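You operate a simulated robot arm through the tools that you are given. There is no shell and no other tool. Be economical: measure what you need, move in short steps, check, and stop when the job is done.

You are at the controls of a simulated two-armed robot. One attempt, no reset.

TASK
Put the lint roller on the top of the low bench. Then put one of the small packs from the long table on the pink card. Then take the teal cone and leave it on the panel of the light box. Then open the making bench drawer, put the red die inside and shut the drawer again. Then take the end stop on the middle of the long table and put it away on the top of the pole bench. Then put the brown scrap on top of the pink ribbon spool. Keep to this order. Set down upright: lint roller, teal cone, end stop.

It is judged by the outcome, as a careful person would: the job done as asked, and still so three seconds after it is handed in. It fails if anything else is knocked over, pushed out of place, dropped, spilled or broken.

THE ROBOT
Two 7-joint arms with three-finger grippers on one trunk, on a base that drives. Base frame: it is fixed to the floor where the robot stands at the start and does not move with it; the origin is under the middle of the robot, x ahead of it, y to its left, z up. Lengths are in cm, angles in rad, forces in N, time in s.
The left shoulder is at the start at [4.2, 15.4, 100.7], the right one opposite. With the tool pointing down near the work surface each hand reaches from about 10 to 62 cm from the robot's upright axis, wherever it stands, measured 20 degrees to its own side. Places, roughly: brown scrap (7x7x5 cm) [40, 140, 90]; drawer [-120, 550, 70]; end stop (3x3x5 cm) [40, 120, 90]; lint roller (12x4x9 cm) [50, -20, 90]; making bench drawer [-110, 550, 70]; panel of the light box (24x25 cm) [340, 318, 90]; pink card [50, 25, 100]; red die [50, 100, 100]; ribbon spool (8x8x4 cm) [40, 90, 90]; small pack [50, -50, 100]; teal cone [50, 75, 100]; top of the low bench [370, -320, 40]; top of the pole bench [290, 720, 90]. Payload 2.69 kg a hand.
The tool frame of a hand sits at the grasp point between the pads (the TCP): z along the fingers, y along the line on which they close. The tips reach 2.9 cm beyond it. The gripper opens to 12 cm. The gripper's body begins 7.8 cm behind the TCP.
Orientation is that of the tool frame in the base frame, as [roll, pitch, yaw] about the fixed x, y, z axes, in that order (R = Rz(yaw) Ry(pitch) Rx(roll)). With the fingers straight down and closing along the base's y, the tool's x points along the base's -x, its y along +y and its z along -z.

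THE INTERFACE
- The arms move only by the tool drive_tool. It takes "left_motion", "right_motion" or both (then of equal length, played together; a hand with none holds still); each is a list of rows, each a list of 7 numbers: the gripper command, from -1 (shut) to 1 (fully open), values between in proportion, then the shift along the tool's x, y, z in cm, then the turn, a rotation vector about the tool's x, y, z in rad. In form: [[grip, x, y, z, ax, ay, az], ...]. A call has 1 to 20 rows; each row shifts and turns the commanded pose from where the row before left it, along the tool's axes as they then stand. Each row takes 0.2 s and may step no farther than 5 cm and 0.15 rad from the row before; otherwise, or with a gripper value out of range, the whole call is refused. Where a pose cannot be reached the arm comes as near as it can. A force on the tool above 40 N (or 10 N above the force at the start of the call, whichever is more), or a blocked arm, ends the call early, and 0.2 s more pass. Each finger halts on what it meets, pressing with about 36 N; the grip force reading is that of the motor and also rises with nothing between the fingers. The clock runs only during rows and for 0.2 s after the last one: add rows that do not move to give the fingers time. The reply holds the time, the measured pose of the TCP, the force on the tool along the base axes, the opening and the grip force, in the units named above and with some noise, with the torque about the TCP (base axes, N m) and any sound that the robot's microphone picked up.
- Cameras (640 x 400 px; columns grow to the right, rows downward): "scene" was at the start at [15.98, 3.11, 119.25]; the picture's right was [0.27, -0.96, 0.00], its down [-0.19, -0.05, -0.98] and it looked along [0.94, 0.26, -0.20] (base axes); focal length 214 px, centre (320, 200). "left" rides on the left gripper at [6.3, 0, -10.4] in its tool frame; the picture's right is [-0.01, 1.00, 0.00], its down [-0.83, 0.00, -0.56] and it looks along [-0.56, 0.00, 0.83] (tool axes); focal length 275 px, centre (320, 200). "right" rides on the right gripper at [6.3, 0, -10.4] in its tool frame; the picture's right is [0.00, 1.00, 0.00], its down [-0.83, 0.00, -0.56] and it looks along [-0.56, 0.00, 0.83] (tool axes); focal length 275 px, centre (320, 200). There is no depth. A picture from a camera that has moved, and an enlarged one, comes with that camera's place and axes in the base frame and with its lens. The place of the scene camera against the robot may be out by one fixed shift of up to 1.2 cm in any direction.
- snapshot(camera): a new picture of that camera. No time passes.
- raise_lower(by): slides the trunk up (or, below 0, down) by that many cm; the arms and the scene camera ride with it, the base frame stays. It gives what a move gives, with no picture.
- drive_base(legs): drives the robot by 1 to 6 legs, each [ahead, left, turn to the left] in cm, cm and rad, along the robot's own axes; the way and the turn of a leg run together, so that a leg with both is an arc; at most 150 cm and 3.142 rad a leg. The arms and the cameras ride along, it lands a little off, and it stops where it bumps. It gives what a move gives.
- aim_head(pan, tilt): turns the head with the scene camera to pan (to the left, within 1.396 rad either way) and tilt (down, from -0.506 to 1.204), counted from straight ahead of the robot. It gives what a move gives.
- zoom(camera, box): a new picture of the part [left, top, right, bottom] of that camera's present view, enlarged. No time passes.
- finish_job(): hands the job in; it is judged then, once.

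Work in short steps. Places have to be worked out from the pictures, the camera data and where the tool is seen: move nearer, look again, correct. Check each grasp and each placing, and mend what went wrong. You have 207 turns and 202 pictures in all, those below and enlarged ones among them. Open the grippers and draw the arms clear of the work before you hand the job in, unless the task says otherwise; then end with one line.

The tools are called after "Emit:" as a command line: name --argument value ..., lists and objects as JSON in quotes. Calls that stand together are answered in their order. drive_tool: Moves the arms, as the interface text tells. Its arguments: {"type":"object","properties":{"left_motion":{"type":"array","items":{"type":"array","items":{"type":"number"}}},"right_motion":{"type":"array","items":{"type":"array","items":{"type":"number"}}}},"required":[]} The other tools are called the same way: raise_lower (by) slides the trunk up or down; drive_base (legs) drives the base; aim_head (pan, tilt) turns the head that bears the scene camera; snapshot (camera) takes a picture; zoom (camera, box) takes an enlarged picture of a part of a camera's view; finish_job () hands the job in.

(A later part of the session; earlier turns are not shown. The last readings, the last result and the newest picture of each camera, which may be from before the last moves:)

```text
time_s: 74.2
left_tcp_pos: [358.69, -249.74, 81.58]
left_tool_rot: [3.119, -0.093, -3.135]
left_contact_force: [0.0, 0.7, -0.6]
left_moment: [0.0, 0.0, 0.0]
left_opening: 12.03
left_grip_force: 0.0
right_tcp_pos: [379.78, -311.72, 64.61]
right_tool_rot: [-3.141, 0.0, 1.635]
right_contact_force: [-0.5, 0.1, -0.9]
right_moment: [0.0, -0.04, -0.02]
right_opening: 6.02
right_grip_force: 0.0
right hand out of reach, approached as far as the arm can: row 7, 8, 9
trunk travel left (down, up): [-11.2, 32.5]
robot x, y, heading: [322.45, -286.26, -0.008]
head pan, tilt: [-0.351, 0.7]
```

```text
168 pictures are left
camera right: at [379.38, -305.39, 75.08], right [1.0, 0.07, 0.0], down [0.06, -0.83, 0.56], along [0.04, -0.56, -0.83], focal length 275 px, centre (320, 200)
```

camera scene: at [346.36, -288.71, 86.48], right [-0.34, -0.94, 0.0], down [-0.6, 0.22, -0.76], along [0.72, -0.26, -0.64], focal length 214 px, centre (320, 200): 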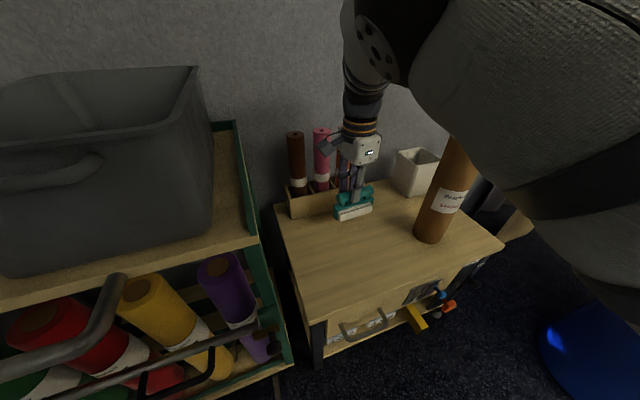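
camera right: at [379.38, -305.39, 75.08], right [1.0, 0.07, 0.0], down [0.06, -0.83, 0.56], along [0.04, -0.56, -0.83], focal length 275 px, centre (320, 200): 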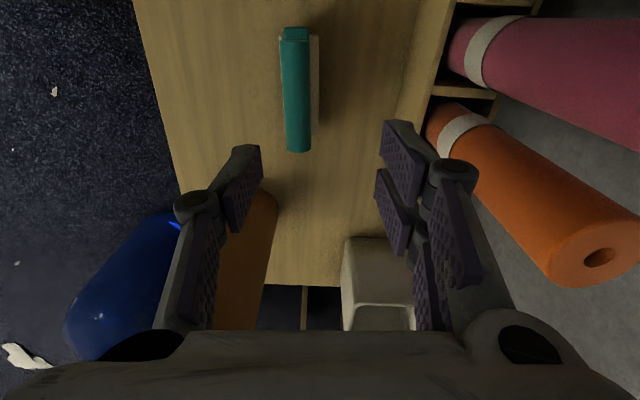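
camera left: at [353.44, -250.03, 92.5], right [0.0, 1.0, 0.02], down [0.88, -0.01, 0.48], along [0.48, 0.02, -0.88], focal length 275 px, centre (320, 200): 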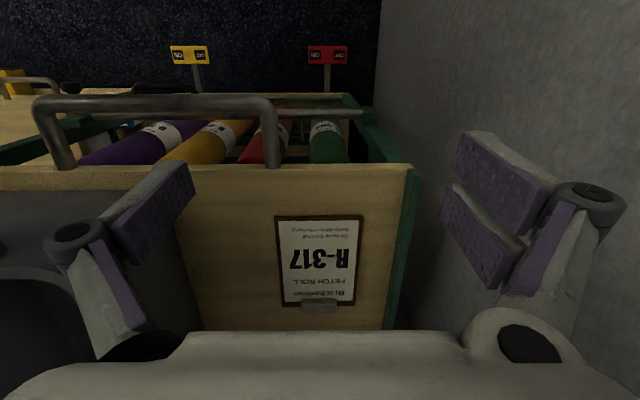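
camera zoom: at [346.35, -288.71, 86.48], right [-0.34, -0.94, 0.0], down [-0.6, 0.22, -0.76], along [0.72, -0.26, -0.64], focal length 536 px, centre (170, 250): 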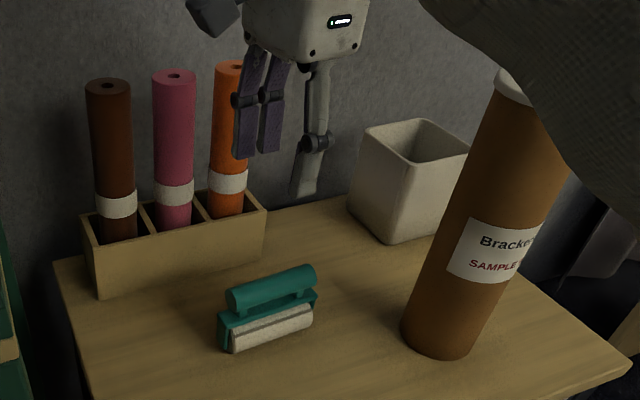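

The roller stands upright on the bench. I raise the trunk back to its first height.

Emit:
raise_lower --by 31.2

Emit:
snapshot --camera "scene"

```text
time_s: 77.2
left_tcp_pos: [358.84, -249.65, 112.64]
left_tool_rot: [3.119, -0.094, -3.135]
left_contact_force: [0.7, 0.0, -0.6]
left_moment: [0.04, 0.01, 0.01]
left_opening: 12.01
left_grip_force: 0.0
right_tcp_pos: [379.36, -311.9, 99.93]
right_tool_rot: [3.066, 0.003, 1.632]
right_contact_force: [1.2, -0.2, -0.2]
right_moment: [0.02, 0.03, 0.03]
right_opening: 5.99
right_grip_force: 0.0
trunk travel left (down, up): [-42.4, 1.3]
robot x, y, heading: [322.5, -286.43, -0.007]
head pan, tilt: [-0.351, 0.7]
```

```text
167 pictures are left
camera scene: at [333.34, -288.7, 120.54], right [-0.34, -0.94, 0.0], down [-0.6, 0.22, -0.76], along [0.72, -0.26, -0.64], focal length 214 px, centre (320, 200)
```

scene: 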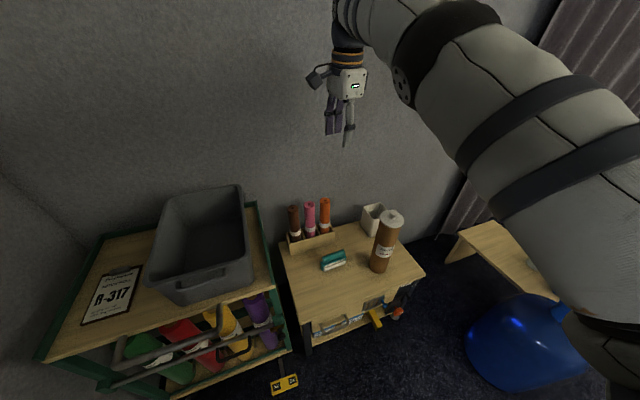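

Roller, rack and bench all look undisturbed. I tuck the right hand in and drive back the same way to the long table at y≈20.

Emit:
drive_tool --right_motion '[[0, 0, 0, -4, 0.075, 0, 0], [0, 0, 0, -4, 0, 0, 0], [0, 0, -2.5, -4, 0, 0, 0], [0, 1.5, -4, 0, 0, 0, 0], [0, 2, -4, 0, 0, 0, 0], [0, 2, -2, 0, 0, 0, 0]]'

Emit:
drive_base --legs '[[-122, 0, 0], [0, 26, 0], [-150, 0, 0], [-72, 0, 0], [0, 150, 0], [0, 130, 0]]'

Emit:
aim_head --pan 0.2 --tilt 0.45

Emit:
snapshot --camera "scene"

```text
time_s: 78.7
left_tcp_pos: [358.71, -249.7, 112.58]
left_tool_rot: [3.119, -0.094, -3.135]
left_contact_force: [0.6, 0.0, 0.3]
left_moment: [-0.05, -0.02, -0.02]
left_opening: 12.02
left_grip_force: 0.0
right_tcp_pos: [362.3, -306.28, 109.76]
right_tool_rot: [-3.14, -0.001, 1.63]
right_contact_force: [-0.8, -0.7, 0.8]
right_moment: [-0.03, -0.03, 0.04]
right_opening: 6.01
right_grip_force: 0.1
right hand out of reach, approached as far as the arm can: row 1, 2
trunk travel left (down, up): [-42.4, 1.3]
robot x, y, heading: [322.92, -286.64, -0.001]
head pan, tilt: [-0.351, 0.7]
```

```text
time_s: 118.8
left_tcp_pos: [22.97, 58.44, 112.72]
left_tool_rot: [3.12, -0.092, 3.118]
left_contact_force: [0.4, 0.1, 0.7]
left_moment: [-0.03, 0.01, 0.03]
left_opening: 12.0
left_grip_force: 0.1
right_tcp_pos: [25.02, 1.91, 109.93]
right_tool_rot: [3.142, 0.006, 1.602]
right_contact_force: [-0.5, -0.7, 0.0]
right_moment: [-0.03, 0.03, 0.01]
right_opening: 6.03
right_grip_force: 0.0
trunk travel left (down, up): [-42.4, 1.3]
robot x, y, heading: [-14.04, 22.94, -0.031]
head pan, tilt: [-0.351, 0.7]
```

```text
time_s: 119.7
left_tcp_pos: [23.01, 58.45, 112.85]
left_tool_rot: [3.122, -0.093, 3.119]
left_contact_force: [-0.4, -1.2, 0.2]
left_moment: [-0.01, -0.01, 0.0]
left_opening: 12.0
left_grip_force: 0.0
right_tcp_pos: [24.92, 2.05, 109.87]
right_tool_rot: [-3.14, 0.007, 1.603]
right_contact_force: [-0.9, 0.3, 0.4]
right_moment: [-0.04, 0.02, -0.03]
right_opening: 6.01
right_grip_force: 0.0
trunk travel left (down, up): [-42.4, 1.3]
robot x, y, heading: [-13.99, 23.01, -0.032]
head pan, tilt: [0.201, 0.45]
```

```text
166 pictures are left
camera scene: at [-3.07, 19.47, 124.06], right [-0.44, -0.9, 0.0], down [-0.27, 0.13, -0.95], along [0.86, -0.42, -0.3], focal length 214 px, centre (320, 200)
```

scene: 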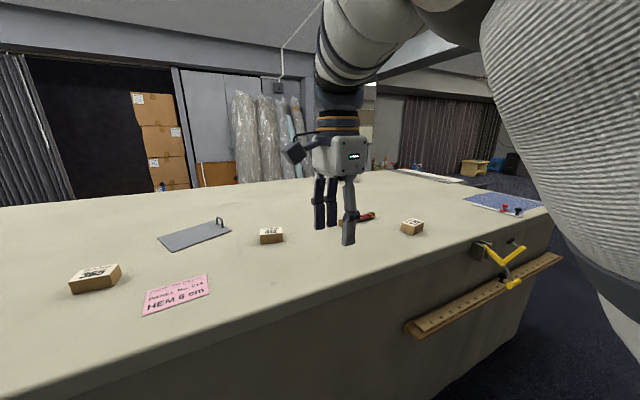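

Back at the table (the head was still turning in that picture). I correct the heading, move up to the table, restore trunk height and look again.

Emit:
drive_base --legs '[[0, 0, 0.032], [18, -1, 0]]'

Emit:
raise_lower --by -5

Emit:
snapshot --camera "scene"

Emit:
snapshot --camera "left"

```text
time_s: 121.6
left_tcp_pos: [39.85, 58.75, 112.64]
left_tool_rot: [3.119, -0.095, -3.13]
left_contact_force: [-0.3, -0.4, -1.3]
left_moment: [-0.03, -0.01, 0.04]
left_opening: 12.01
left_grip_force: 0.1
right_tcp_pos: [43.68, 2.12, 109.72]
right_tool_rot: [-3.138, 0.006, 1.634]
right_contact_force: [-0.2, -0.3, -0.2]
right_moment: [-0.02, 0.01, 0.0]
right_opening: 6.02
right_grip_force: 0.1
trunk travel left (down, up): [-42.4, 1.3]
robot x, y, heading: [3.76, 21.66, 0.001]
head pan, tilt: [0.201, 0.45]
```

```text
time_s: 122.5
left_tcp_pos: [39.76, 58.57, 107.91]
left_tool_rot: [3.12, -0.09, -3.131]
left_contact_force: [-0.7, 0.7, 0.9]
left_moment: [0.02, -0.02, 0.0]
left_opening: 12.01
left_grip_force: 0.1
right_tcp_pos: [46.45, 2.09, 97.27]
right_tool_rot: [-2.957, -0.004, 1.635]
right_contact_force: [0.0, 0.3, -0.4]
right_moment: [-0.01, -0.02, -0.01]
right_opening: 5.97
right_grip_force: 0.1
trunk travel left (down, up): [-37.4, 6.3]
robot x, y, heading: [3.99, 22.2, 0.0]
head pan, tilt: [0.201, 0.45]
```

```text
165 pictures are left
camera scene: at [19.91, 24.48, 116.91], right [0.2, -0.98, 0.0], down [-0.43, -0.09, -0.9], along [0.88, 0.18, -0.43], focal length 214 px, centre (320, 200)
```

scene: 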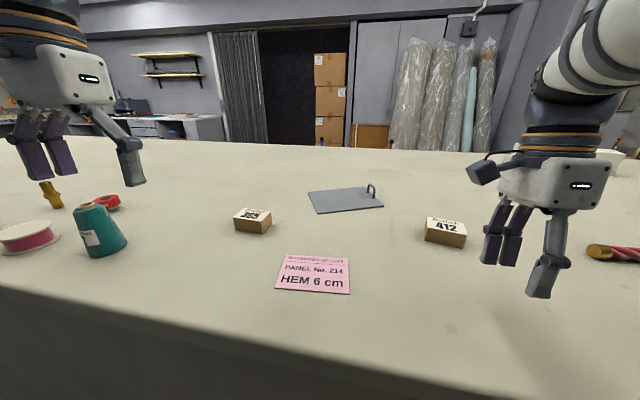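

```text
164 pictures are left
camera left: at [34.44, 58.52, 118.76], right [0.0, 1.0, 0.02], down [0.88, -0.01, 0.48], along [0.48, 0.02, -0.88], focal length 275 px, centre (320, 200)
```

left: 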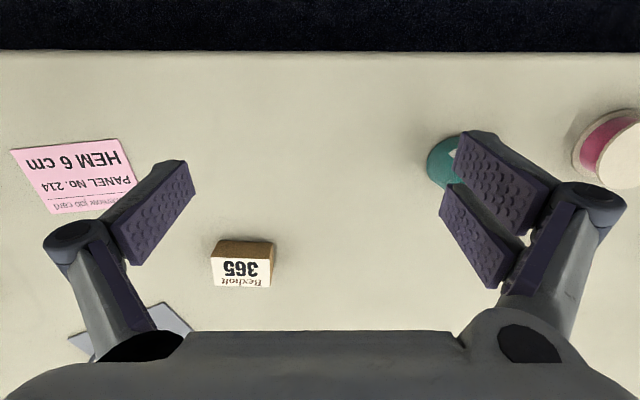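

Pack 365 lies at about (59.3,49.3); the pink card at about (47,31). I level the left hand and bring it above the pack.

Emit:
drive_tool --left_motion '[[1, 0, 0, 0, 0.02, -0.09, -0.01], [1, -3.9, -1.9, 1, 0, 0, 0], [1, -3.9, -1.9, 1, 0, 0, 0], [1, -3.9, -1.9, 1, 0, 0, 0], [1, -3.9, -1.9, 1, 0, 0, 0], [1, -3.9, -1.7, 2, 0, 0, 0], [1, 0, 0, 3, 0, 0, 0], [1, 0, 0, 0, 0, 0, 0]]'

Emit:
snapshot --camera "left"

Emit:
zoom --camera "scene" --box '[180, 150, 400, 310]'

```text
time_s: 124.3
left_tcp_pos: [58.97, 50.01, 98.44]
left_tool_rot: [3.139, -0.004, -3.122]
left_contact_force: [0.0, 1.0, 0.1]
left_moment: [0.03, -0.01, -0.04]
left_opening: 11.98
left_grip_force: 0.1
left hand out of reach, approached as far as the arm can: row 6
right_tcp_pos: [46.5, 2.31, 97.08]
right_tool_rot: [-2.953, -0.008, 1.637]
right_contact_force: [0.9, 0.3, 0.3]
right_moment: [0.01, 0.0, -0.02]
right_opening: 6.02
right_grip_force: 0.2
trunk travel left (down, up): [-37.4, 6.3]
robot x, y, heading: [4.05, 21.9, 0.0]
head pan, tilt: [0.201, 0.45]
```

```text
163 pictures are left
camera left: at [52.8, 49.97, 108.9], right [-0.02, 1.0, 0.0], down [0.83, 0.01, 0.55], along [0.55, 0.01, -0.83], focal length 275 px, centre (320, 200)
```

left: 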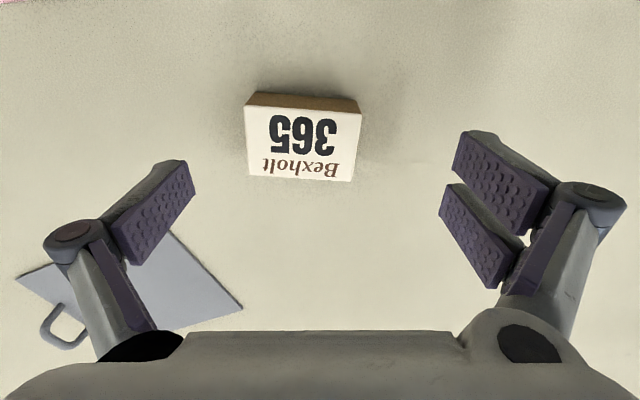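

```text
2.50 times, centred on (290, 230) of scene
camera zoom: at [19.97, 24.5, 116.88], right [0.2, -0.98, 0.0], down [-0.43, -0.09, -0.9], along [0.88, 0.18, -0.44], focal length 536 px, centre (395, 125)
```

zoom: 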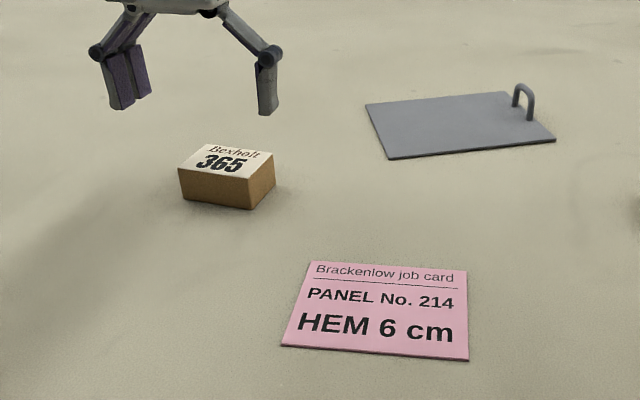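

Pack top centre at about (59.7,49.1), height ≈3.5. I centre, descend to grip the pack, and close.

Emit:
drive_tool --left_motion '[[1, -0.6, -0.9, 0, 0, 0, 0.06], [1, 0, 0, 3, 0, 0, 0], [1, 0, 0, 2, 0, 0, 0], [1, 0, 0, 1.3, 0, 0, 0], [1, 0, 0, 0, 0, 0, 0], [-1, 0, 0, 0, 0, 0, 0], [-1, 0, 0, 0, 0, 0, 0], [-1, 0, 0, 0, 0, 0, 0]]'

Emit:
snapshot --camera "left"

```text
time_s: 126.1
left_tcp_pos: [59.62, 49.05, 92.37]
left_tool_rot: [3.141, -0.002, 3.1]
left_contact_force: [0.9, -1.0, 5.5]
left_moment: [0.18, -0.02, -0.04]
left_opening: 7.46
left_grip_force: 36.0
right_tcp_pos: [46.49, 2.26, 96.96]
right_tool_rot: [-2.955, -0.006, 1.636]
right_contact_force: [0.0, 0.2, 0.0]
right_moment: [-0.02, -0.04, 0.02]
right_opening: 6.01
right_grip_force: 0.1
trunk travel left (down, up): [-37.4, 6.3]
robot x, y, heading: [3.75, 22.1, 0.005]
head pan, tilt: [0.201, 0.45]
```

```text
161 pictures are left
camera left: at [53.3, 49.37, 102.75], right [0.05, 1.0, 0.0], down [0.83, -0.04, 0.55], along [0.55, -0.02, -0.83], focal length 275 px, centre (320, 200)
```

left: 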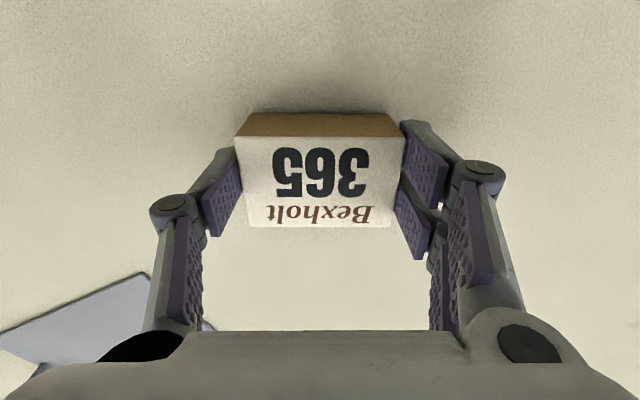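

The pack is gripped (7.5 cm). I lift and carry it over the card's centre (47.8,30.6).

Emit:
drive_tool --left_motion '[[-1, 0, 0, -3, 0, 0, 0], [-1, 0, 0, -3, 0, 0, 0], [-1, 2.2, -3.8, 0, 0, 0, 0], [-1, 2.2, -3.8, 0, 0, 0, 0], [-1, 2.2, -3.8, 0, 0, 0, 0], [-1, 2.2, -3.8, 0, 0, 0, 0], [-1, 2.2, -3.7, 0, 0, 0, 0], [-1, 0, 0, 0, 0, 0, 0]]'

Emit:
snapshot --camera "left"

Emit:
zoom --camera "scene" --box '[220, 160, 440, 320]'

```text
time_s: 127.9
left_tcp_pos: [51.72, 30.4, 97.9]
left_tool_rot: [3.14, -0.003, 3.102]
left_contact_force: [0.0, 0.4, -0.9]
left_moment: [-0.02, -0.01, 0.03]
left_opening: 7.44
left_grip_force: 35.8
left hand out of reach, approached as far as the arm can: row 6, 7
right_tcp_pos: [46.42, 2.31, 97.16]
right_tool_rot: [-2.952, -0.004, 1.636]
right_contact_force: [0.8, 1.1, 0.5]
right_moment: [-0.02, 0.0, 0.01]
right_opening: 6.02
right_grip_force: 0.0
trunk travel left (down, up): [-37.4, 6.3]
robot x, y, heading: [3.62, 21.85, 0.002]
head pan, tilt: [0.201, 0.45]
```

```text
160 pictures are left
camera left: at [45.54, 30.75, 108.5], right [0.04, 1.0, 0.0], down [0.83, -0.04, 0.55], along [0.55, -0.02, -0.83], focal length 275 px, centre (320, 200)
```

left: 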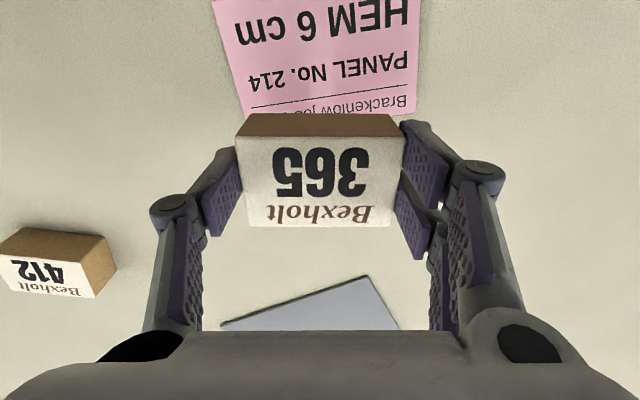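

```text
2.50 times, centred on (330, 240) of scene
camera zoom: at [19.96, 24.53, 116.88], right [0.2, -0.98, 0.0], down [-0.43, -0.09, -0.9], along [0.88, 0.18, -0.44], focal length 536 px, centre (295, 100)
```

zoom: 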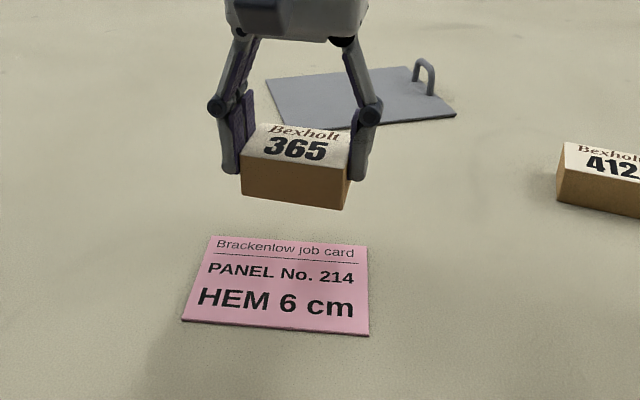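

The arm's inner limit stops it 4.4 cm too far; I back the base by that much instead.

Emit:
drive_base --legs '[[-4.4, 0, 0]]'

Emit:
snapshot --camera "left"

```text
time_s: 128.8
left_tcp_pos: [47.26, 30.39, 98.03]
left_tool_rot: [3.139, -0.004, 3.102]
left_contact_force: [-0.4, 0.1, -1.0]
left_moment: [0.0, -0.05, 0.04]
left_opening: 7.44
left_grip_force: 35.9
right_tcp_pos: [42.03, 2.28, 97.11]
right_tool_rot: [-2.954, -0.007, 1.636]
right_contact_force: [-0.1, -0.3, 0.2]
right_moment: [-0.05, -0.04, -0.01]
right_opening: 5.99
right_grip_force: 0.0
trunk travel left (down, up): [-37.4, 6.3]
robot x, y, heading: [-0.47, 21.79, 0.001]
head pan, tilt: [0.201, 0.45]
```

```text
158 pictures are left
camera left: at [41.09, 30.75, 108.55], right [0.05, 1.0, 0.0], down [0.83, -0.04, 0.55], along [0.55, -0.02, -0.83], focal length 275 px, centre (320, 200)
```

left: 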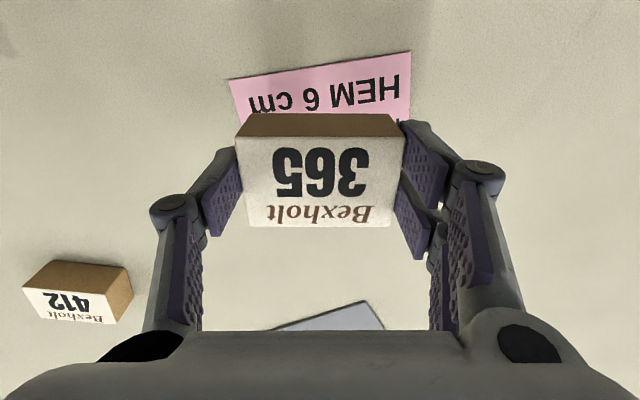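

Centred over the card. I lower to the table height, open gently and lift.

Emit:
drive_tool --left_motion '[[-1, 0, 0, 3, 0, 0, 0], [-1, 0, 0, 1.6, 0, 0, 0], [-1, 0, 0, 0.7, 0, 0, 0], [-1, 0, 0, 0.3, 0, 0, 0], [-1, 0, 0, 0, 0, 0, 0], [0.5, 0, 0, 0, 0, 0, 0], [0.8, 0, 0, 0, 0, 0, 0], [0.8, 0, 0, -3, 0, 0, 0], [0.8, 0, 0, -4, 0, 0, 0], [0.8, 0, 0, -2, 0, 0, 0]]'

Emit:
snapshot --camera "left"

Emit:
snapshot --camera "scene"

```text
time_s: 131.0
left_tcp_pos: [47.36, 30.47, 101.45]
left_tool_rot: [3.139, -0.005, 3.101]
left_contact_force: [0.1, 0.5, -0.1]
left_moment: [0.02, 0.0, 0.01]
left_opening: 10.8
left_grip_force: 0.0
right_tcp_pos: [42.0, 2.21, 97.12]
right_tool_rot: [-2.955, -0.007, 1.638]
right_contact_force: [-0.7, 0.0, -0.2]
right_moment: [0.04, -0.04, 0.02]
right_opening: 5.98
right_grip_force: 0.0
trunk travel left (down, up): [-37.4, 6.3]
robot x, y, heading: [-0.34, 22.06, 0.002]
head pan, tilt: [0.201, 0.45]
```

```text
157 pictures are left
camera left: at [41.16, 30.78, 111.91], right [0.04, 1.0, 0.0], down [0.83, -0.04, 0.55], along [0.55, -0.02, -0.83], focal length 275 px, centre (320, 200)
```

left: 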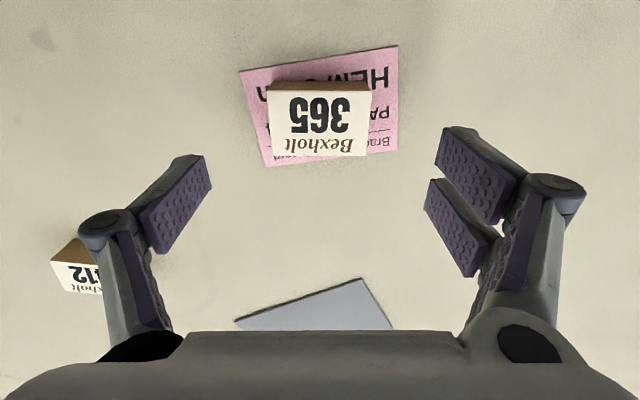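

```text
156 pictures are left
camera scene: at [15.58, 24.47, 116.88], right [0.2, -0.98, 0.0], down [-0.43, -0.09, -0.9], along [0.88, 0.18, -0.44], focal length 214 px, centre (320, 200)
```

scene: 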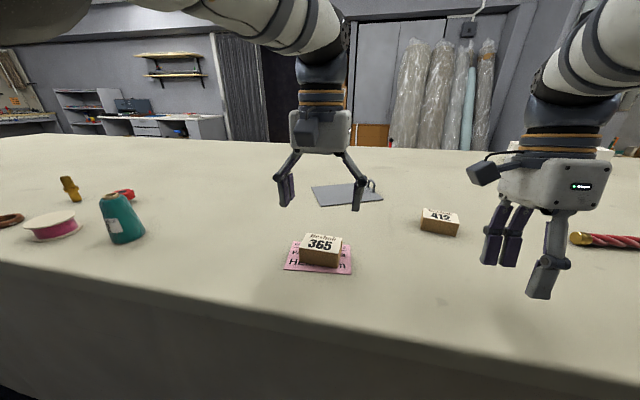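

The pack lies on the card. I raise both hands for clearance and strafe left toward the cone and die.

Emit:
drive_tool --left_motion '[[0.8, 0, 0, -3, 0, 0, 0], [0.8, 0, 0, -3, 0, 0, 0], [0.8, 0, 0, -2, 0, 0, 0], [1, 0, 0, 0, 0, 0, 0]]' --right_motion '[[0, 0, 0, -3, -0.06, 0, 0], [0, 0, 0, -3, -0.06, 0, 0], [0, 0, 0, -2, -0.06, 0, 0], [0, 0, 0, 0, 0, 0, 0]]'

Emit:
drive_base --legs '[[0, 48, 0]]'

Emit:
aim_head --pan 0.3 --tilt 0.5

Emit:
snapshot --camera "scene"

Emit:
snapshot --camera "left"

```text
time_s: 132.0
left_tcp_pos: [47.42, 30.39, 109.58]
left_tool_rot: [3.141, -0.004, 3.102]
left_contact_force: [-0.5, -0.9, -0.1]
left_moment: [-0.02, 0.01, 0.01]
left_opening: 12.01
left_grip_force: 0.0
right_tcp_pos: [45.37, 1.49, 105.17]
right_tool_rot: [-3.133, -0.007, 1.636]
right_contact_force: [-0.8, 1.0, 0.0]
right_moment: [-0.01, -0.01, -0.01]
right_opening: 5.98
right_grip_force: 0.0
right hand out of reach, approached as far as the arm can: row 1, 2, 3
trunk travel left (down, up): [-37.4, 6.3]
robot x, y, heading: [-0.21, 22.25, 0.005]
head pan, tilt: [0.201, 0.45]
```

```text
time_s: 136.2
left_tcp_pos: [47.26, 78.79, 109.52]
left_tool_rot: [3.14, -0.003, 3.103]
left_contact_force: [0.2, 0.4, 0.5]
left_moment: [-0.03, 0.01, 0.0]
left_opening: 11.99
left_grip_force: 0.1
right_tcp_pos: [45.38, 50.06, 105.25]
right_tool_rot: [-3.133, -0.007, 1.637]
right_contact_force: [-0.7, -0.4, 0.6]
right_moment: [-0.01, 0.01, -0.03]
right_opening: 5.98
right_grip_force: 0.1
trunk travel left (down, up): [-37.4, 6.3]
robot x, y, heading: [-0.43, 70.16, 0.004]
head pan, tilt: [0.201, 0.45]
```

```text
time_s: 136.9
left_tcp_pos: [47.38, 78.87, 109.42]
left_tool_rot: [3.139, -0.006, 3.101]
left_contact_force: [0.7, 0.6, 0.2]
left_moment: [-0.01, 0.01, 0.02]
left_opening: 12.01
left_grip_force: 0.1
right_tcp_pos: [45.33, 49.91, 105.35]
right_tool_rot: [-3.132, -0.008, 1.638]
right_contact_force: [0.0, -0.5, 0.0]
right_moment: [-0.03, -0.01, -0.02]
right_opening: 6.01
right_grip_force: 0.1
trunk travel left (down, up): [-37.4, 6.3]
robot x, y, heading: [-0.51, 70.75, 0.006]
head pan, tilt: [0.3, 0.499]
```

```text
155 pictures are left
camera scene: at [15.12, 73.62, 116.43], right [0.3, -0.95, 0.0], down [-0.46, -0.14, -0.88], along [0.84, 0.26, -0.48], focal length 214 px, centre (320, 200)
```

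scene: 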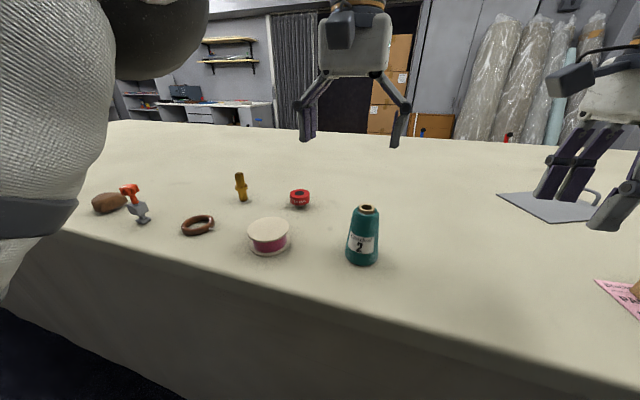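

```text
154 pictures are left
camera left: at [41.07, 79.08, 119.88], right [0.04, 1.0, 0.0], down [0.83, -0.04, 0.55], along [0.55, -0.02, -0.83], focal length 275 px, centre (320, 200)
```

left: 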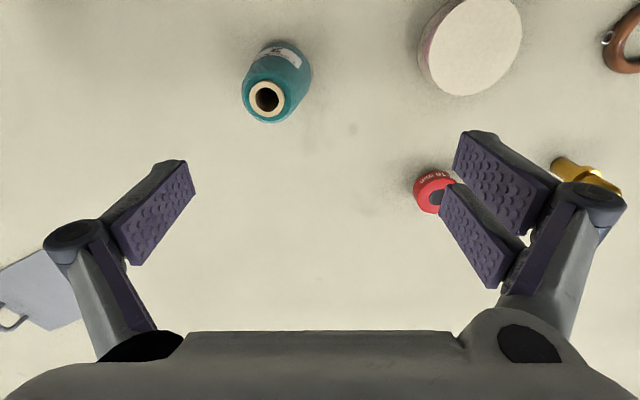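

Emit:
zoom --camera "scene" --box '[80, 140, 400, 280]'

```text
2.00 times, centred on (240, 210) of scene
camera zoom: at [15.12, 73.62, 116.43], right [0.3, -0.95, 0.0], down [-0.46, -0.14, -0.88], along [0.84, 0.26, -0.48], focal length 429 px, centre (480, 180)
```

zoom: 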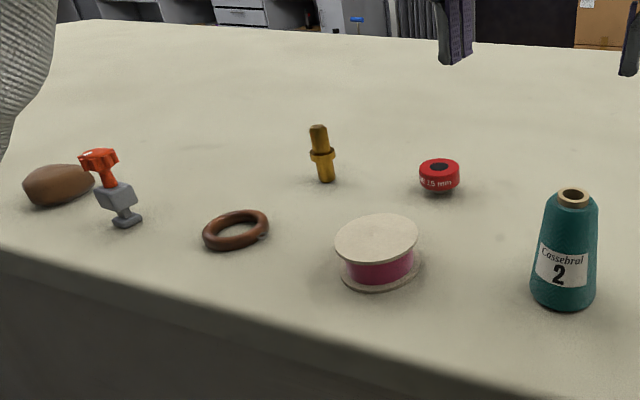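

The red die is the round red button at about (60,93), the end stop the grey/red piece near (42,125), the scrap near (45,141), the spool near (42,92). For the cone at (45.5,75) I shift the base right/back a bit for reach, then bring the left hand above it.

Emit:
drive_base --legs '[[-3, -12, 0]]'

Emit:
drive_tool --left_motion '[[1, -0.5, 4, 0, 0, 0, 0], [1, -0.5, 4, 0, 0, 0, 0], [1, 0, 0, 0, 0, 0, 0]]'

Emit:
snapshot --camera "left"

```text
time_s: 138.5
left_tcp_pos: [44.43, 66.75, 109.53]
left_tool_rot: [3.14, -0.003, 3.104]
left_contact_force: [1.1, -0.1, -0.5]
left_moment: [0.03, -0.06, 0.0]
left_opening: 11.97
left_grip_force: 0.1
right_tcp_pos: [42.33, 37.78, 105.12]
right_tool_rot: [-3.133, -0.006, 1.639]
right_contact_force: [-0.2, 0.8, -0.4]
right_moment: [0.0, 0.03, -0.01]
right_opening: 6.01
right_grip_force: 0.2
trunk travel left (down, up): [-37.4, 6.3]
robot x, y, heading: [-3.31, 58.25, 0.003]
head pan, tilt: [0.3, 0.499]
```

```text
time_s: 139.3
left_tcp_pos: [45.52, 74.79, 109.47]
left_tool_rot: [3.139, -0.004, 3.104]
left_contact_force: [-0.2, -0.2, -0.1]
left_moment: [-0.03, -0.01, 0.05]
left_opening: 11.97
left_grip_force: 0.0
right_tcp_pos: [42.35, 37.99, 105.24]
right_tool_rot: [-3.132, -0.005, 1.639]
right_contact_force: [0.3, -0.6, -0.6]
right_moment: [0.0, 0.0, -0.04]
right_opening: 6.0
right_grip_force: 0.2
trunk travel left (down, up): [-37.4, 6.3]
robot x, y, heading: [-3.42, 58.12, 0.004]
head pan, tilt: [0.3, 0.499]
```

```text
152 pictures are left
camera left: at [39.45, 75.1, 119.89], right [0.04, 1.0, 0.0], down [0.83, -0.04, 0.55], along [0.55, -0.02, -0.83], focal length 275 px, centre (320, 200)
```

left: 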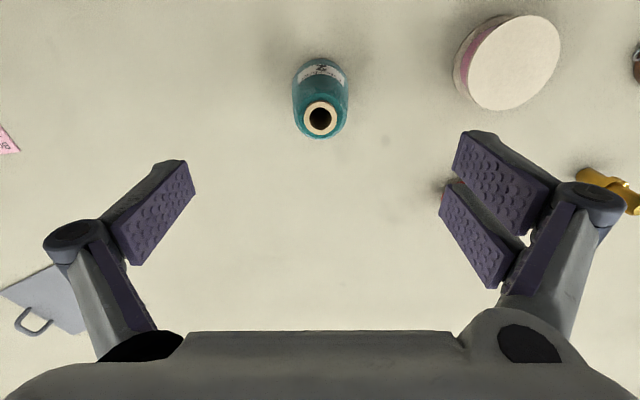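

The cone's top is right below. I descend around it and close at about z 93.5.

Emit:
drive_tool --left_motion '[[1, -0.4, 0.1, 4, 0, 0, 0], [1, 0, 0, 4, 0, 0, 0], [1, 0, 0, 4, 0, 0, 0], [1, 0, 0, 3.8, 0, 0, 0], [1, 0, 0, 0, 0, 0, 0], [-1, 0, 0, 0, 0, 0, 0], [-1, 0, 0, 0, 0, 0, 0], [-1, 0, 0, 0, 0, 0, 0]]'

Emit:
snapshot --camera "left"

Emit:
zoom --camera "scene" --box '[200, 140, 440, 300]'

```text
time_s: 141.1
left_tcp_pos: [45.92, 74.81, 93.55]
left_tool_rot: [3.14, -0.003, 3.103]
left_contact_force: [0.4, -2.4, 6.4]
left_moment: [-0.04, -0.06, -0.04]
left_opening: 5.46
left_grip_force: 36.5
right_tcp_pos: [42.28, 37.93, 105.29]
right_tool_rot: [-3.133, -0.007, 1.639]
right_contact_force: [0.3, 0.0, 0.4]
right_moment: [0.03, 0.04, 0.03]
right_opening: 6.0
right_grip_force: 0.0
trunk travel left (down, up): [-37.4, 6.3]
robot x, y, heading: [-3.59, 58.58, 0.0]
head pan, tilt: [0.3, 0.499]
```

```text
151 pictures are left
camera left: at [39.7, 75.15, 104.01], right [0.04, 1.0, 0.0], down [0.83, -0.04, 0.55], along [0.55, -0.02, -0.83], focal length 275 px, centre (320, 200)
```

left: 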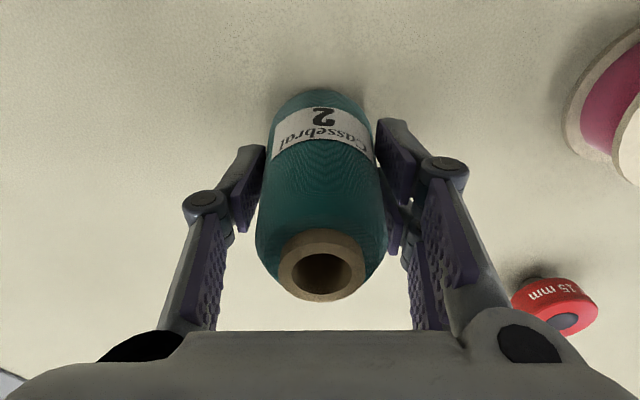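

```text
2.50 times, centred on (320, 220) of scene
camera zoom: at [12.14, 61.66, 116.45], right [0.3, -0.95, 0.0], down [-0.46, -0.14, -0.88], along [0.84, 0.26, -0.48], focal length 536 px, centre (320, 150)
```

zoom: 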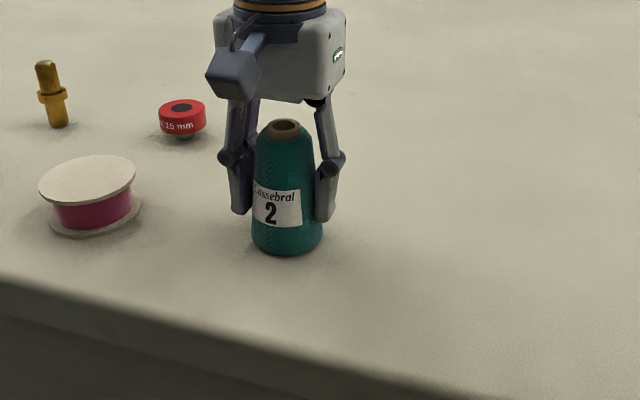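

The cone is firmly held upright. I lift it, then strafe left so the right hand can take the red die at about (60,93).

Emit:
drive_tool --left_motion '[[-1, 0, 0, -4, 0, 0, 0], [-1, 0, 0, -4, 0, 0, 0], [-1, 0, 0, -4, 0, 0, 0], [-1, 0, 0, -4, 0, 0, 0], [-1, 0, 0, 0, 0, 0, 0]]'

Emit:
drive_base --legs '[[0, 50, 0], [8.5, 0, 0]]'

Emit:
snapshot --camera "right"

Emit:
snapshot --camera "scene"

```text
time_s: 142.3
left_tcp_pos: [46.11, 74.83, 109.59]
left_tool_rot: [3.139, -0.005, 3.103]
left_contact_force: [-0.4, 0.2, -1.0]
left_moment: [-0.02, 0.01, -0.01]
left_opening: 5.47
left_grip_force: 36.1
right_tcp_pos: [42.49, 38.04, 105.24]
right_tool_rot: [-3.135, -0.007, 1.639]
right_contact_force: [-1.1, 0.4, -0.7]
right_moment: [0.02, 0.0, -0.02]
right_opening: 5.98
right_grip_force: 0.0
trunk travel left (down, up): [-37.4, 6.3]
robot x, y, heading: [-3.42, 58.14, 0.011]
head pan, tilt: [0.3, 0.499]
```

```text
time_s: 147.3
left_tcp_pos: [53.92, 125.06, 109.6]
left_tool_rot: [3.14, -0.006, 3.11]
left_contact_force: [0.7, 0.4, -1.8]
left_moment: [0.03, 0.04, 0.01]
left_opening: 5.43
left_grip_force: 36.5
right_tcp_pos: [50.65, 88.19, 105.16]
right_tool_rot: [-3.13, -0.008, 1.645]
right_contact_force: [0.6, 0.8, -1.1]
right_moment: [0.01, 0.04, -0.02]
right_opening: 5.98
right_grip_force: 0.1
trunk travel left (down, up): [-37.4, 6.3]
robot x, y, heading: [4.58, 108.17, 0.009]
head pan, tilt: [0.3, 0.499]
```

```text
149 pictures are left
camera right: at [50.21, 94.34, 115.7], right [1.0, 0.08, -0.01], down [0.07, -0.83, 0.55], along [0.03, -0.55, -0.84], focal length 275 px, centre (320, 200)
```

right: 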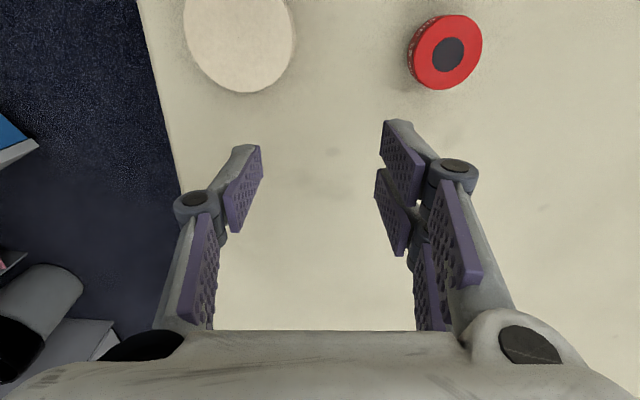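

```text
148 pictures are left
camera scene: at [20.22, 111.66, 116.42], right [0.31, -0.95, 0.0], down [-0.46, -0.15, -0.88], along [0.84, 0.27, -0.48], focal length 214 px, centre (320, 200)
```

scene: 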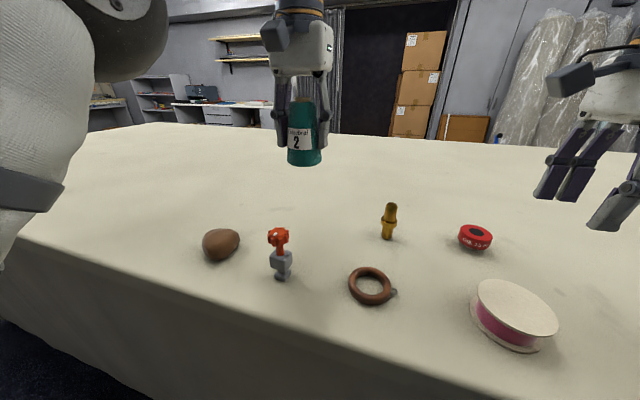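

The die is at (60,92.9). I move the right hand over it, opening wide.

Emit:
drive_tool --right_motion '[[1, 1.3, 3.2, 0, 0, 0, 0], [1, 1.3, 3.2, 0, 0, 0, 0], [1, 1.4, 3.2, 0, 0, 0, 0], [1, 0, 0, 4, 0, 0, 0], [1, 0, 0, 4, 0, 0, 0], [1, 0, 0, 0, 0, 0, 0]]'

Emit:
snapshot --camera "right"

```text
time_s: 148.7
left_tcp_pos: [53.91, 125.05, 109.7]
left_tool_rot: [3.141, -0.005, 3.111]
left_contact_force: [-1.0, -0.7, -0.7]
left_moment: [0.01, 0.01, 0.03]
left_opening: 5.48
left_grip_force: 36.0
right_tcp_pos: [58.23, 92.84, 96.26]
right_tool_rot: [-3.132, -0.007, 1.645]
right_contact_force: [0.7, 0.9, -0.3]
right_moment: [0.03, 0.02, -0.04]
right_opening: 11.97
right_grip_force: 0.2
right hand out of reach, approached as far as the arm can: row 3
trunk travel left (down, up): [-37.4, 6.3]
robot x, y, heading: [4.26, 107.83, 0.011]
head pan, tilt: [0.3, 0.499]
```

```text
147 pictures are left
camera right: at [57.88, 98.93, 106.91], right [1.0, 0.08, -0.01], down [0.07, -0.83, 0.55], along [0.04, -0.55, -0.84], focal length 275 px, centre (320, 200)
```

right: 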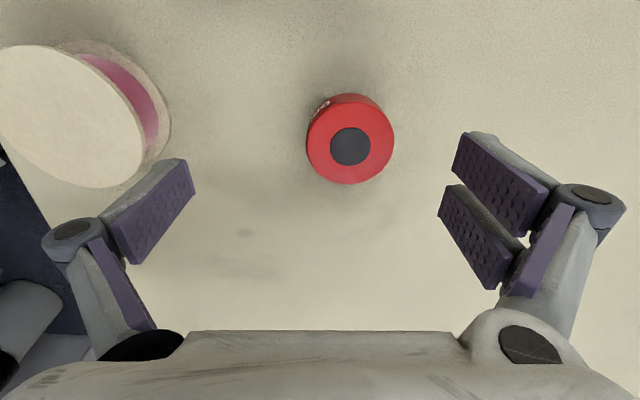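

I shift 1.9 cm and descend, then close on the die.

Emit:
drive_tool --right_motion '[[1, 0, 1.9, 1, 0, 0, 0], [1, 0, 0, 2, 0, 0, 0], [1, 0, 0, 1.3, 0, 0, 0], [1, 0, 0, 0, 0, 0, 0], [-1, 0, 0, 0, 0, 0, 0], [-1, 0, 0, 0, 0, 0, 0], [-1, 0, 0, 0, 0, 0, 0]]'

Emit:
snapshot --camera "right"

```text
time_s: 150.3
left_tcp_pos: [53.96, 125.01, 109.62]
left_tool_rot: [3.141, -0.006, 3.111]
left_contact_force: [0.7, 0.1, -1.0]
left_moment: [-0.04, 0.01, 0.0]
left_opening: 5.45
left_grip_force: 36.3
right_tcp_pos: [60.1, 92.82, 92.03]
right_tool_rot: [-3.133, -0.007, 1.644]
right_contact_force: [0.0, -0.1, 1.9]
right_moment: [0.01, 0.01, 0.02]
right_opening: 5.07
right_grip_force: 36.0
trunk travel left (down, up): [-37.4, 6.3]
robot x, y, heading: [4.93, 108.47, 0.011]
head pan, tilt: [0.3, 0.499]
```

```text
146 pictures are left
camera right: at [59.76, 98.99, 102.64], right [1.0, 0.08, -0.01], down [0.07, -0.83, 0.55], along [0.04, -0.55, -0.83], focal length 275 px, centre (320, 200)
```

right: 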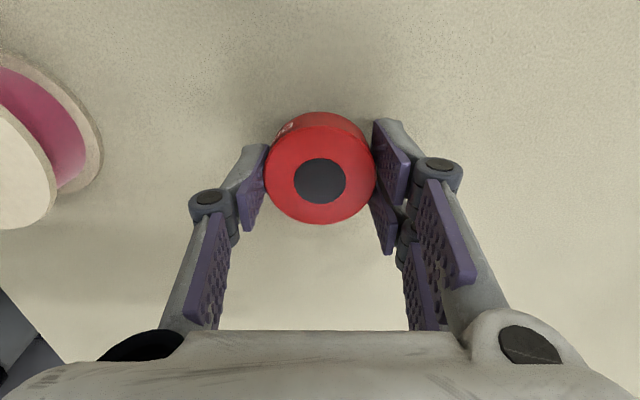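

Die gripped at 5.1 cm. I lift it and look left for the way to the light box.

Emit:
drive_tool --right_motion '[[-1, 0, -0.5, -3, 0, 0, 0], [-1, 0, -3, -4, 0, 0, 0], [-1, 0, -3, -4, 0, 0, 0], [-1, 0, -3, -3, 0, 0, 0], [-1, 0, 0, 0, 0, 0, 0]]'

Emit:
aim_head --pan 0.35 --tilt 0.1

Emit:
snapshot --camera "scene"

Emit:
aim_head --pan 1.39 --tilt 0.2

Emit:
snapshot --camera "scene"

```text
time_s: 151.5
left_tcp_pos: [53.92, 124.99, 109.57]
left_tool_rot: [3.14, -0.005, 3.111]
left_contact_force: [-0.7, 0.7, -1.6]
left_moment: [-0.04, -0.01, 0.0]
left_opening: 5.44
left_grip_force: 36.4
right_tcp_pos: [51.13, 91.98, 106.32]
right_tool_rot: [-3.128, -0.008, 1.642]
right_contact_force: [-0.4, 0.5, -2.4]
right_moment: [0.02, -0.02, 0.03]
right_opening: 5.09
right_grip_force: 35.8
right hand out of reach, approached as far as the arm can: row 4
trunk travel left (down, up): [-37.4, 6.3]
robot x, y, heading: [4.51, 108.01, 0.007]
head pan, tilt: [0.3, 0.499]
```

```text
time_s: 152.4
left_tcp_pos: [53.84, 124.95, 109.56]
left_tool_rot: [3.14, -0.004, 3.11]
left_contact_force: [0.3, 0.1, -1.0]
left_moment: [-0.02, -0.02, 0.0]
left_opening: 5.44
left_grip_force: 36.4
right_tcp_pos: [51.24, 91.98, 106.39]
right_tool_rot: [-3.128, -0.007, 1.644]
right_contact_force: [0.0, 0.2, -2.2]
right_moment: [0.0, -0.04, 0.0]
right_opening: 5.06
right_grip_force: 36.4
trunk travel left (down, up): [-37.4, 6.3]
robot x, y, heading: [4.35, 108.46, 0.011]
head pan, tilt: [0.351, 0.099]
```

```text
145 pictures are left
camera scene: at [20.11, 112.12, 120.13], right [0.35, -0.94, 0.0], down [-0.09, -0.04, -0.99], along [0.93, 0.35, -0.1], focal length 214 px, centre (320, 200)
```

scene: 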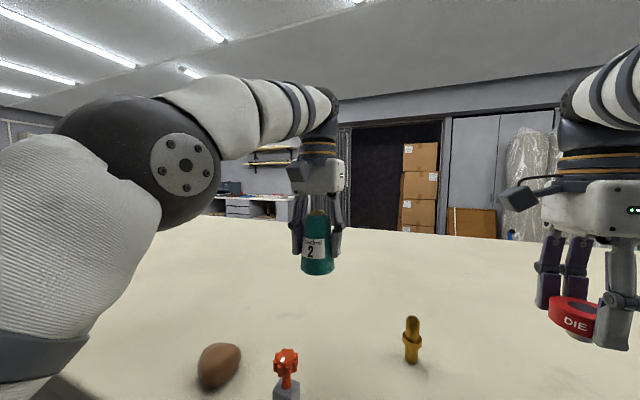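

```text
time_s: 153.7
left_tcp_pos: [53.91, 125.05, 109.64]
left_tool_rot: [3.141, -0.006, 3.111]
left_contact_force: [-0.3, -0.5, -0.7]
left_moment: [-0.04, -0.02, -0.02]
left_opening: 5.42
left_grip_force: 35.9
right_tcp_pos: [51.35, 91.99, 106.35]
right_tool_rot: [-3.13, -0.008, 1.644]
right_contact_force: [0.3, -0.3, -3.6]
right_moment: [-0.01, 0.02, 0.03]
right_opening: 5.06
right_grip_force: 36.3
trunk travel left (down, up): [-37.4, 6.3]
robot x, y, heading: [4.09, 108.39, 0.013]
head pan, tilt: [1.389, 0.201]
```

```text
144 pictures are left
camera scene: at [13.08, 118.05, 119.2], right [0.99, -0.17, 0.0], down [-0.03, -0.2, -0.98], along [0.17, 0.97, -0.2], focal length 214 px, centre (320, 200)
```

scene: 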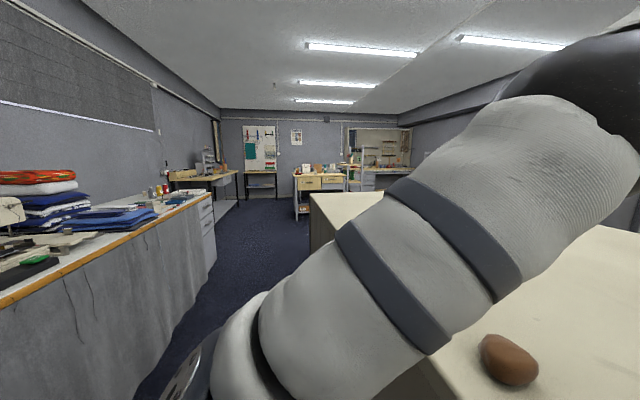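

The aisle runs along +y between the table (edge x≈34) and a counter (x≈-55). I back off to mid-aisle and strafe left in stages.

Emit:
drive_base --legs '[[-12, 0, -0.012], [0, 100, 0]]'

Emit:
snapshot --camera "scene"

Emit:
aim_head --pan 0.6 --tilt 0.2

Emit:
snapshot --camera "scene"

```text
time_s: 162.5
left_tcp_pos: [42.85, 223.24, 109.71]
left_tool_rot: [-3.141, -0.005, 3.086]
left_contact_force: [0.5, -0.3, -1.4]
left_moment: [-0.01, -0.02, 0.02]
left_opening: 5.41
left_grip_force: 36.2
right_tcp_pos: [39.31, 190.18, 106.32]
right_tool_rot: [-3.13, -0.007, 1.621]
right_contact_force: [-0.6, 0.0, -4.1]
right_moment: [-0.03, 0.02, 0.02]
right_opening: 5.09
right_grip_force: 36.2
trunk travel left (down, up): [-37.4, 6.3]
robot x, y, heading: [-7.26, 207.54, -0.014]
head pan, tilt: [1.389, 0.201]
```

```text
143 pictures are left
camera scene: at [1.85, 217.3, 119.2], right [0.98, -0.19, 0.0], down [-0.04, -0.2, -0.98], along [0.19, 0.96, -0.2], focal length 214 px, centre (320, 200)
```

scene: 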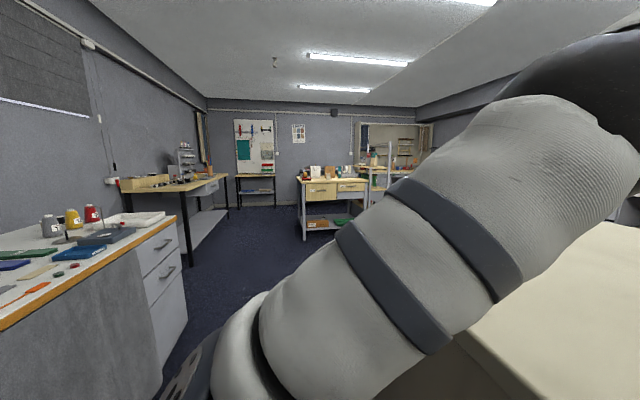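

```text
time_s: 163.6
left_tcp_pos: [42.9, 223.23, 109.68]
left_tool_rot: [3.138, -0.006, 3.086]
left_contact_force: [-0.7, 0.6, -1.5]
left_moment: [0.01, -0.01, 0.02]
left_opening: 5.46
left_grip_force: 35.8
right_tcp_pos: [39.33, 190.27, 106.36]
right_tool_rot: [-3.129, -0.007, 1.62]
right_contact_force: [0.4, 0.1, -3.1]
right_moment: [0.0, -0.02, -0.01]
right_opening: 5.05
right_grip_force: 35.8
trunk travel left (down, up): [-37.4, 6.3]
robot x, y, heading: [-7.05, 207.62, -0.013]
head pan, tilt: [0.6, 0.201]
```

```text
142 pictures are left
camera scene: at [7.8, 213.31, 119.2], right [0.55, -0.83, 0.0], down [-0.17, -0.11, -0.98], along [0.82, 0.54, -0.2], focal length 214 px, centre (320, 200)
```

scene: 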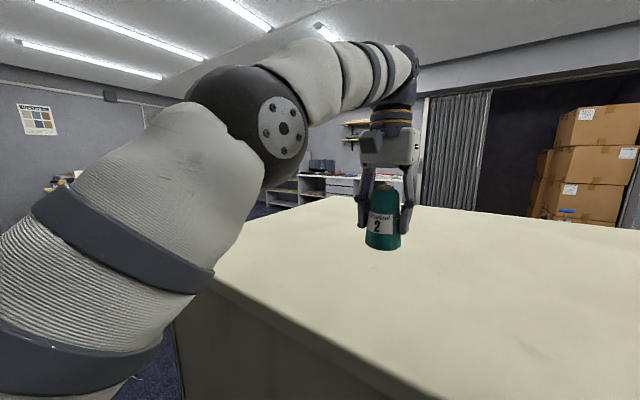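

The table ends at y≈264; the light box should be on the far counter at (340,318). The making bench is the left worktable at about (-107,550). I strafe to y≈335, drive ahead past the table and look.

Emit:
drive_base --legs '[[0, 127, 0.013], [130, 0, 0]]'

Emit:
aim_head --pan 0.0 --tilt 0.25

Emit:
snapshot --camera "scene"

```text
time_s: 179.8
left_tcp_pos: [172.79, 354.68, 109.69]
left_tool_rot: [3.141, -0.004, 3.123]
left_contact_force: [0.0, -0.2, -1.4]
left_moment: [-0.01, 0.0, 0.01]
left_opening: 5.41
left_grip_force: 36.3
right_tcp_pos: [170.39, 321.55, 106.39]
right_tool_rot: [-3.13, -0.007, 1.656]
right_contact_force: [0.6, 0.6, -3.1]
right_moment: [-0.02, 0.0, 0.01]
right_opening: 5.07
right_grip_force: 35.9
trunk travel left (down, up): [-37.4, 6.3]
robot x, y, heading: [123.78, 337.38, 0.026]
head pan, tilt: [0.6, 0.201]
```

```text
time_s: 180.8
left_tcp_pos: [172.73, 354.5, 109.59]
left_tool_rot: [3.139, -0.003, 3.121]
left_contact_force: [0.3, -0.1, -1.8]
left_moment: [0.0, 0.0, 0.0]
left_opening: 5.43
left_grip_force: 36.0
right_tcp_pos: [170.38, 321.48, 106.32]
right_tool_rot: [-3.129, -0.007, 1.657]
right_contact_force: [-0.7, -0.4, -2.5]
right_moment: [0.03, 0.02, 0.03]
right_opening: 5.08
right_grip_force: 35.7
trunk travel left (down, up): [-37.4, 6.3]
robot x, y, heading: [123.39, 337.27, 0.026]
head pan, tilt: [0.0, 0.25]
```

```text
141 pictures are left
camera scene: at [139.84, 338.21, 118.74], right [0.02, -1.0, 0.0], down [-0.25, -0.01, -0.97], along [0.97, 0.02, -0.25], focal length 214 px, centre (320, 200)
```

scene: 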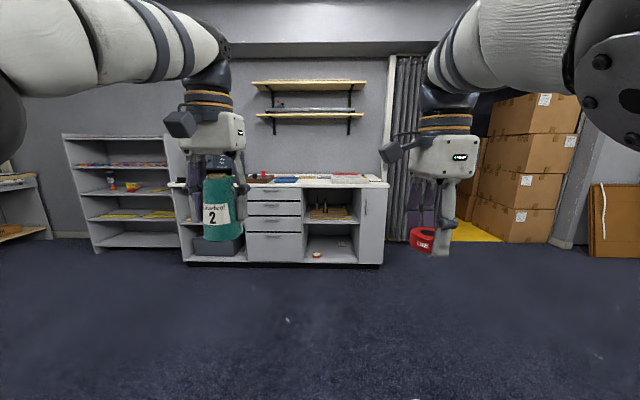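

Emit:
zoom --camera "scene" --box '[230, 140, 410, 250]'

```text
3.56 times, centred on (320, 195) of scene
camera zoom: at [139.84, 338.21, 118.74], right [0.02, -1.0, 0.0], down [-0.25, -0.01, -0.97], along [0.97, 0.02, -0.25], focal length 763 px, centre (320, 218)
```

zoom: 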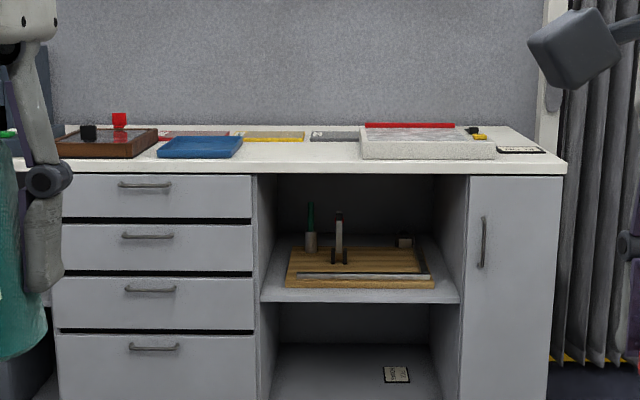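

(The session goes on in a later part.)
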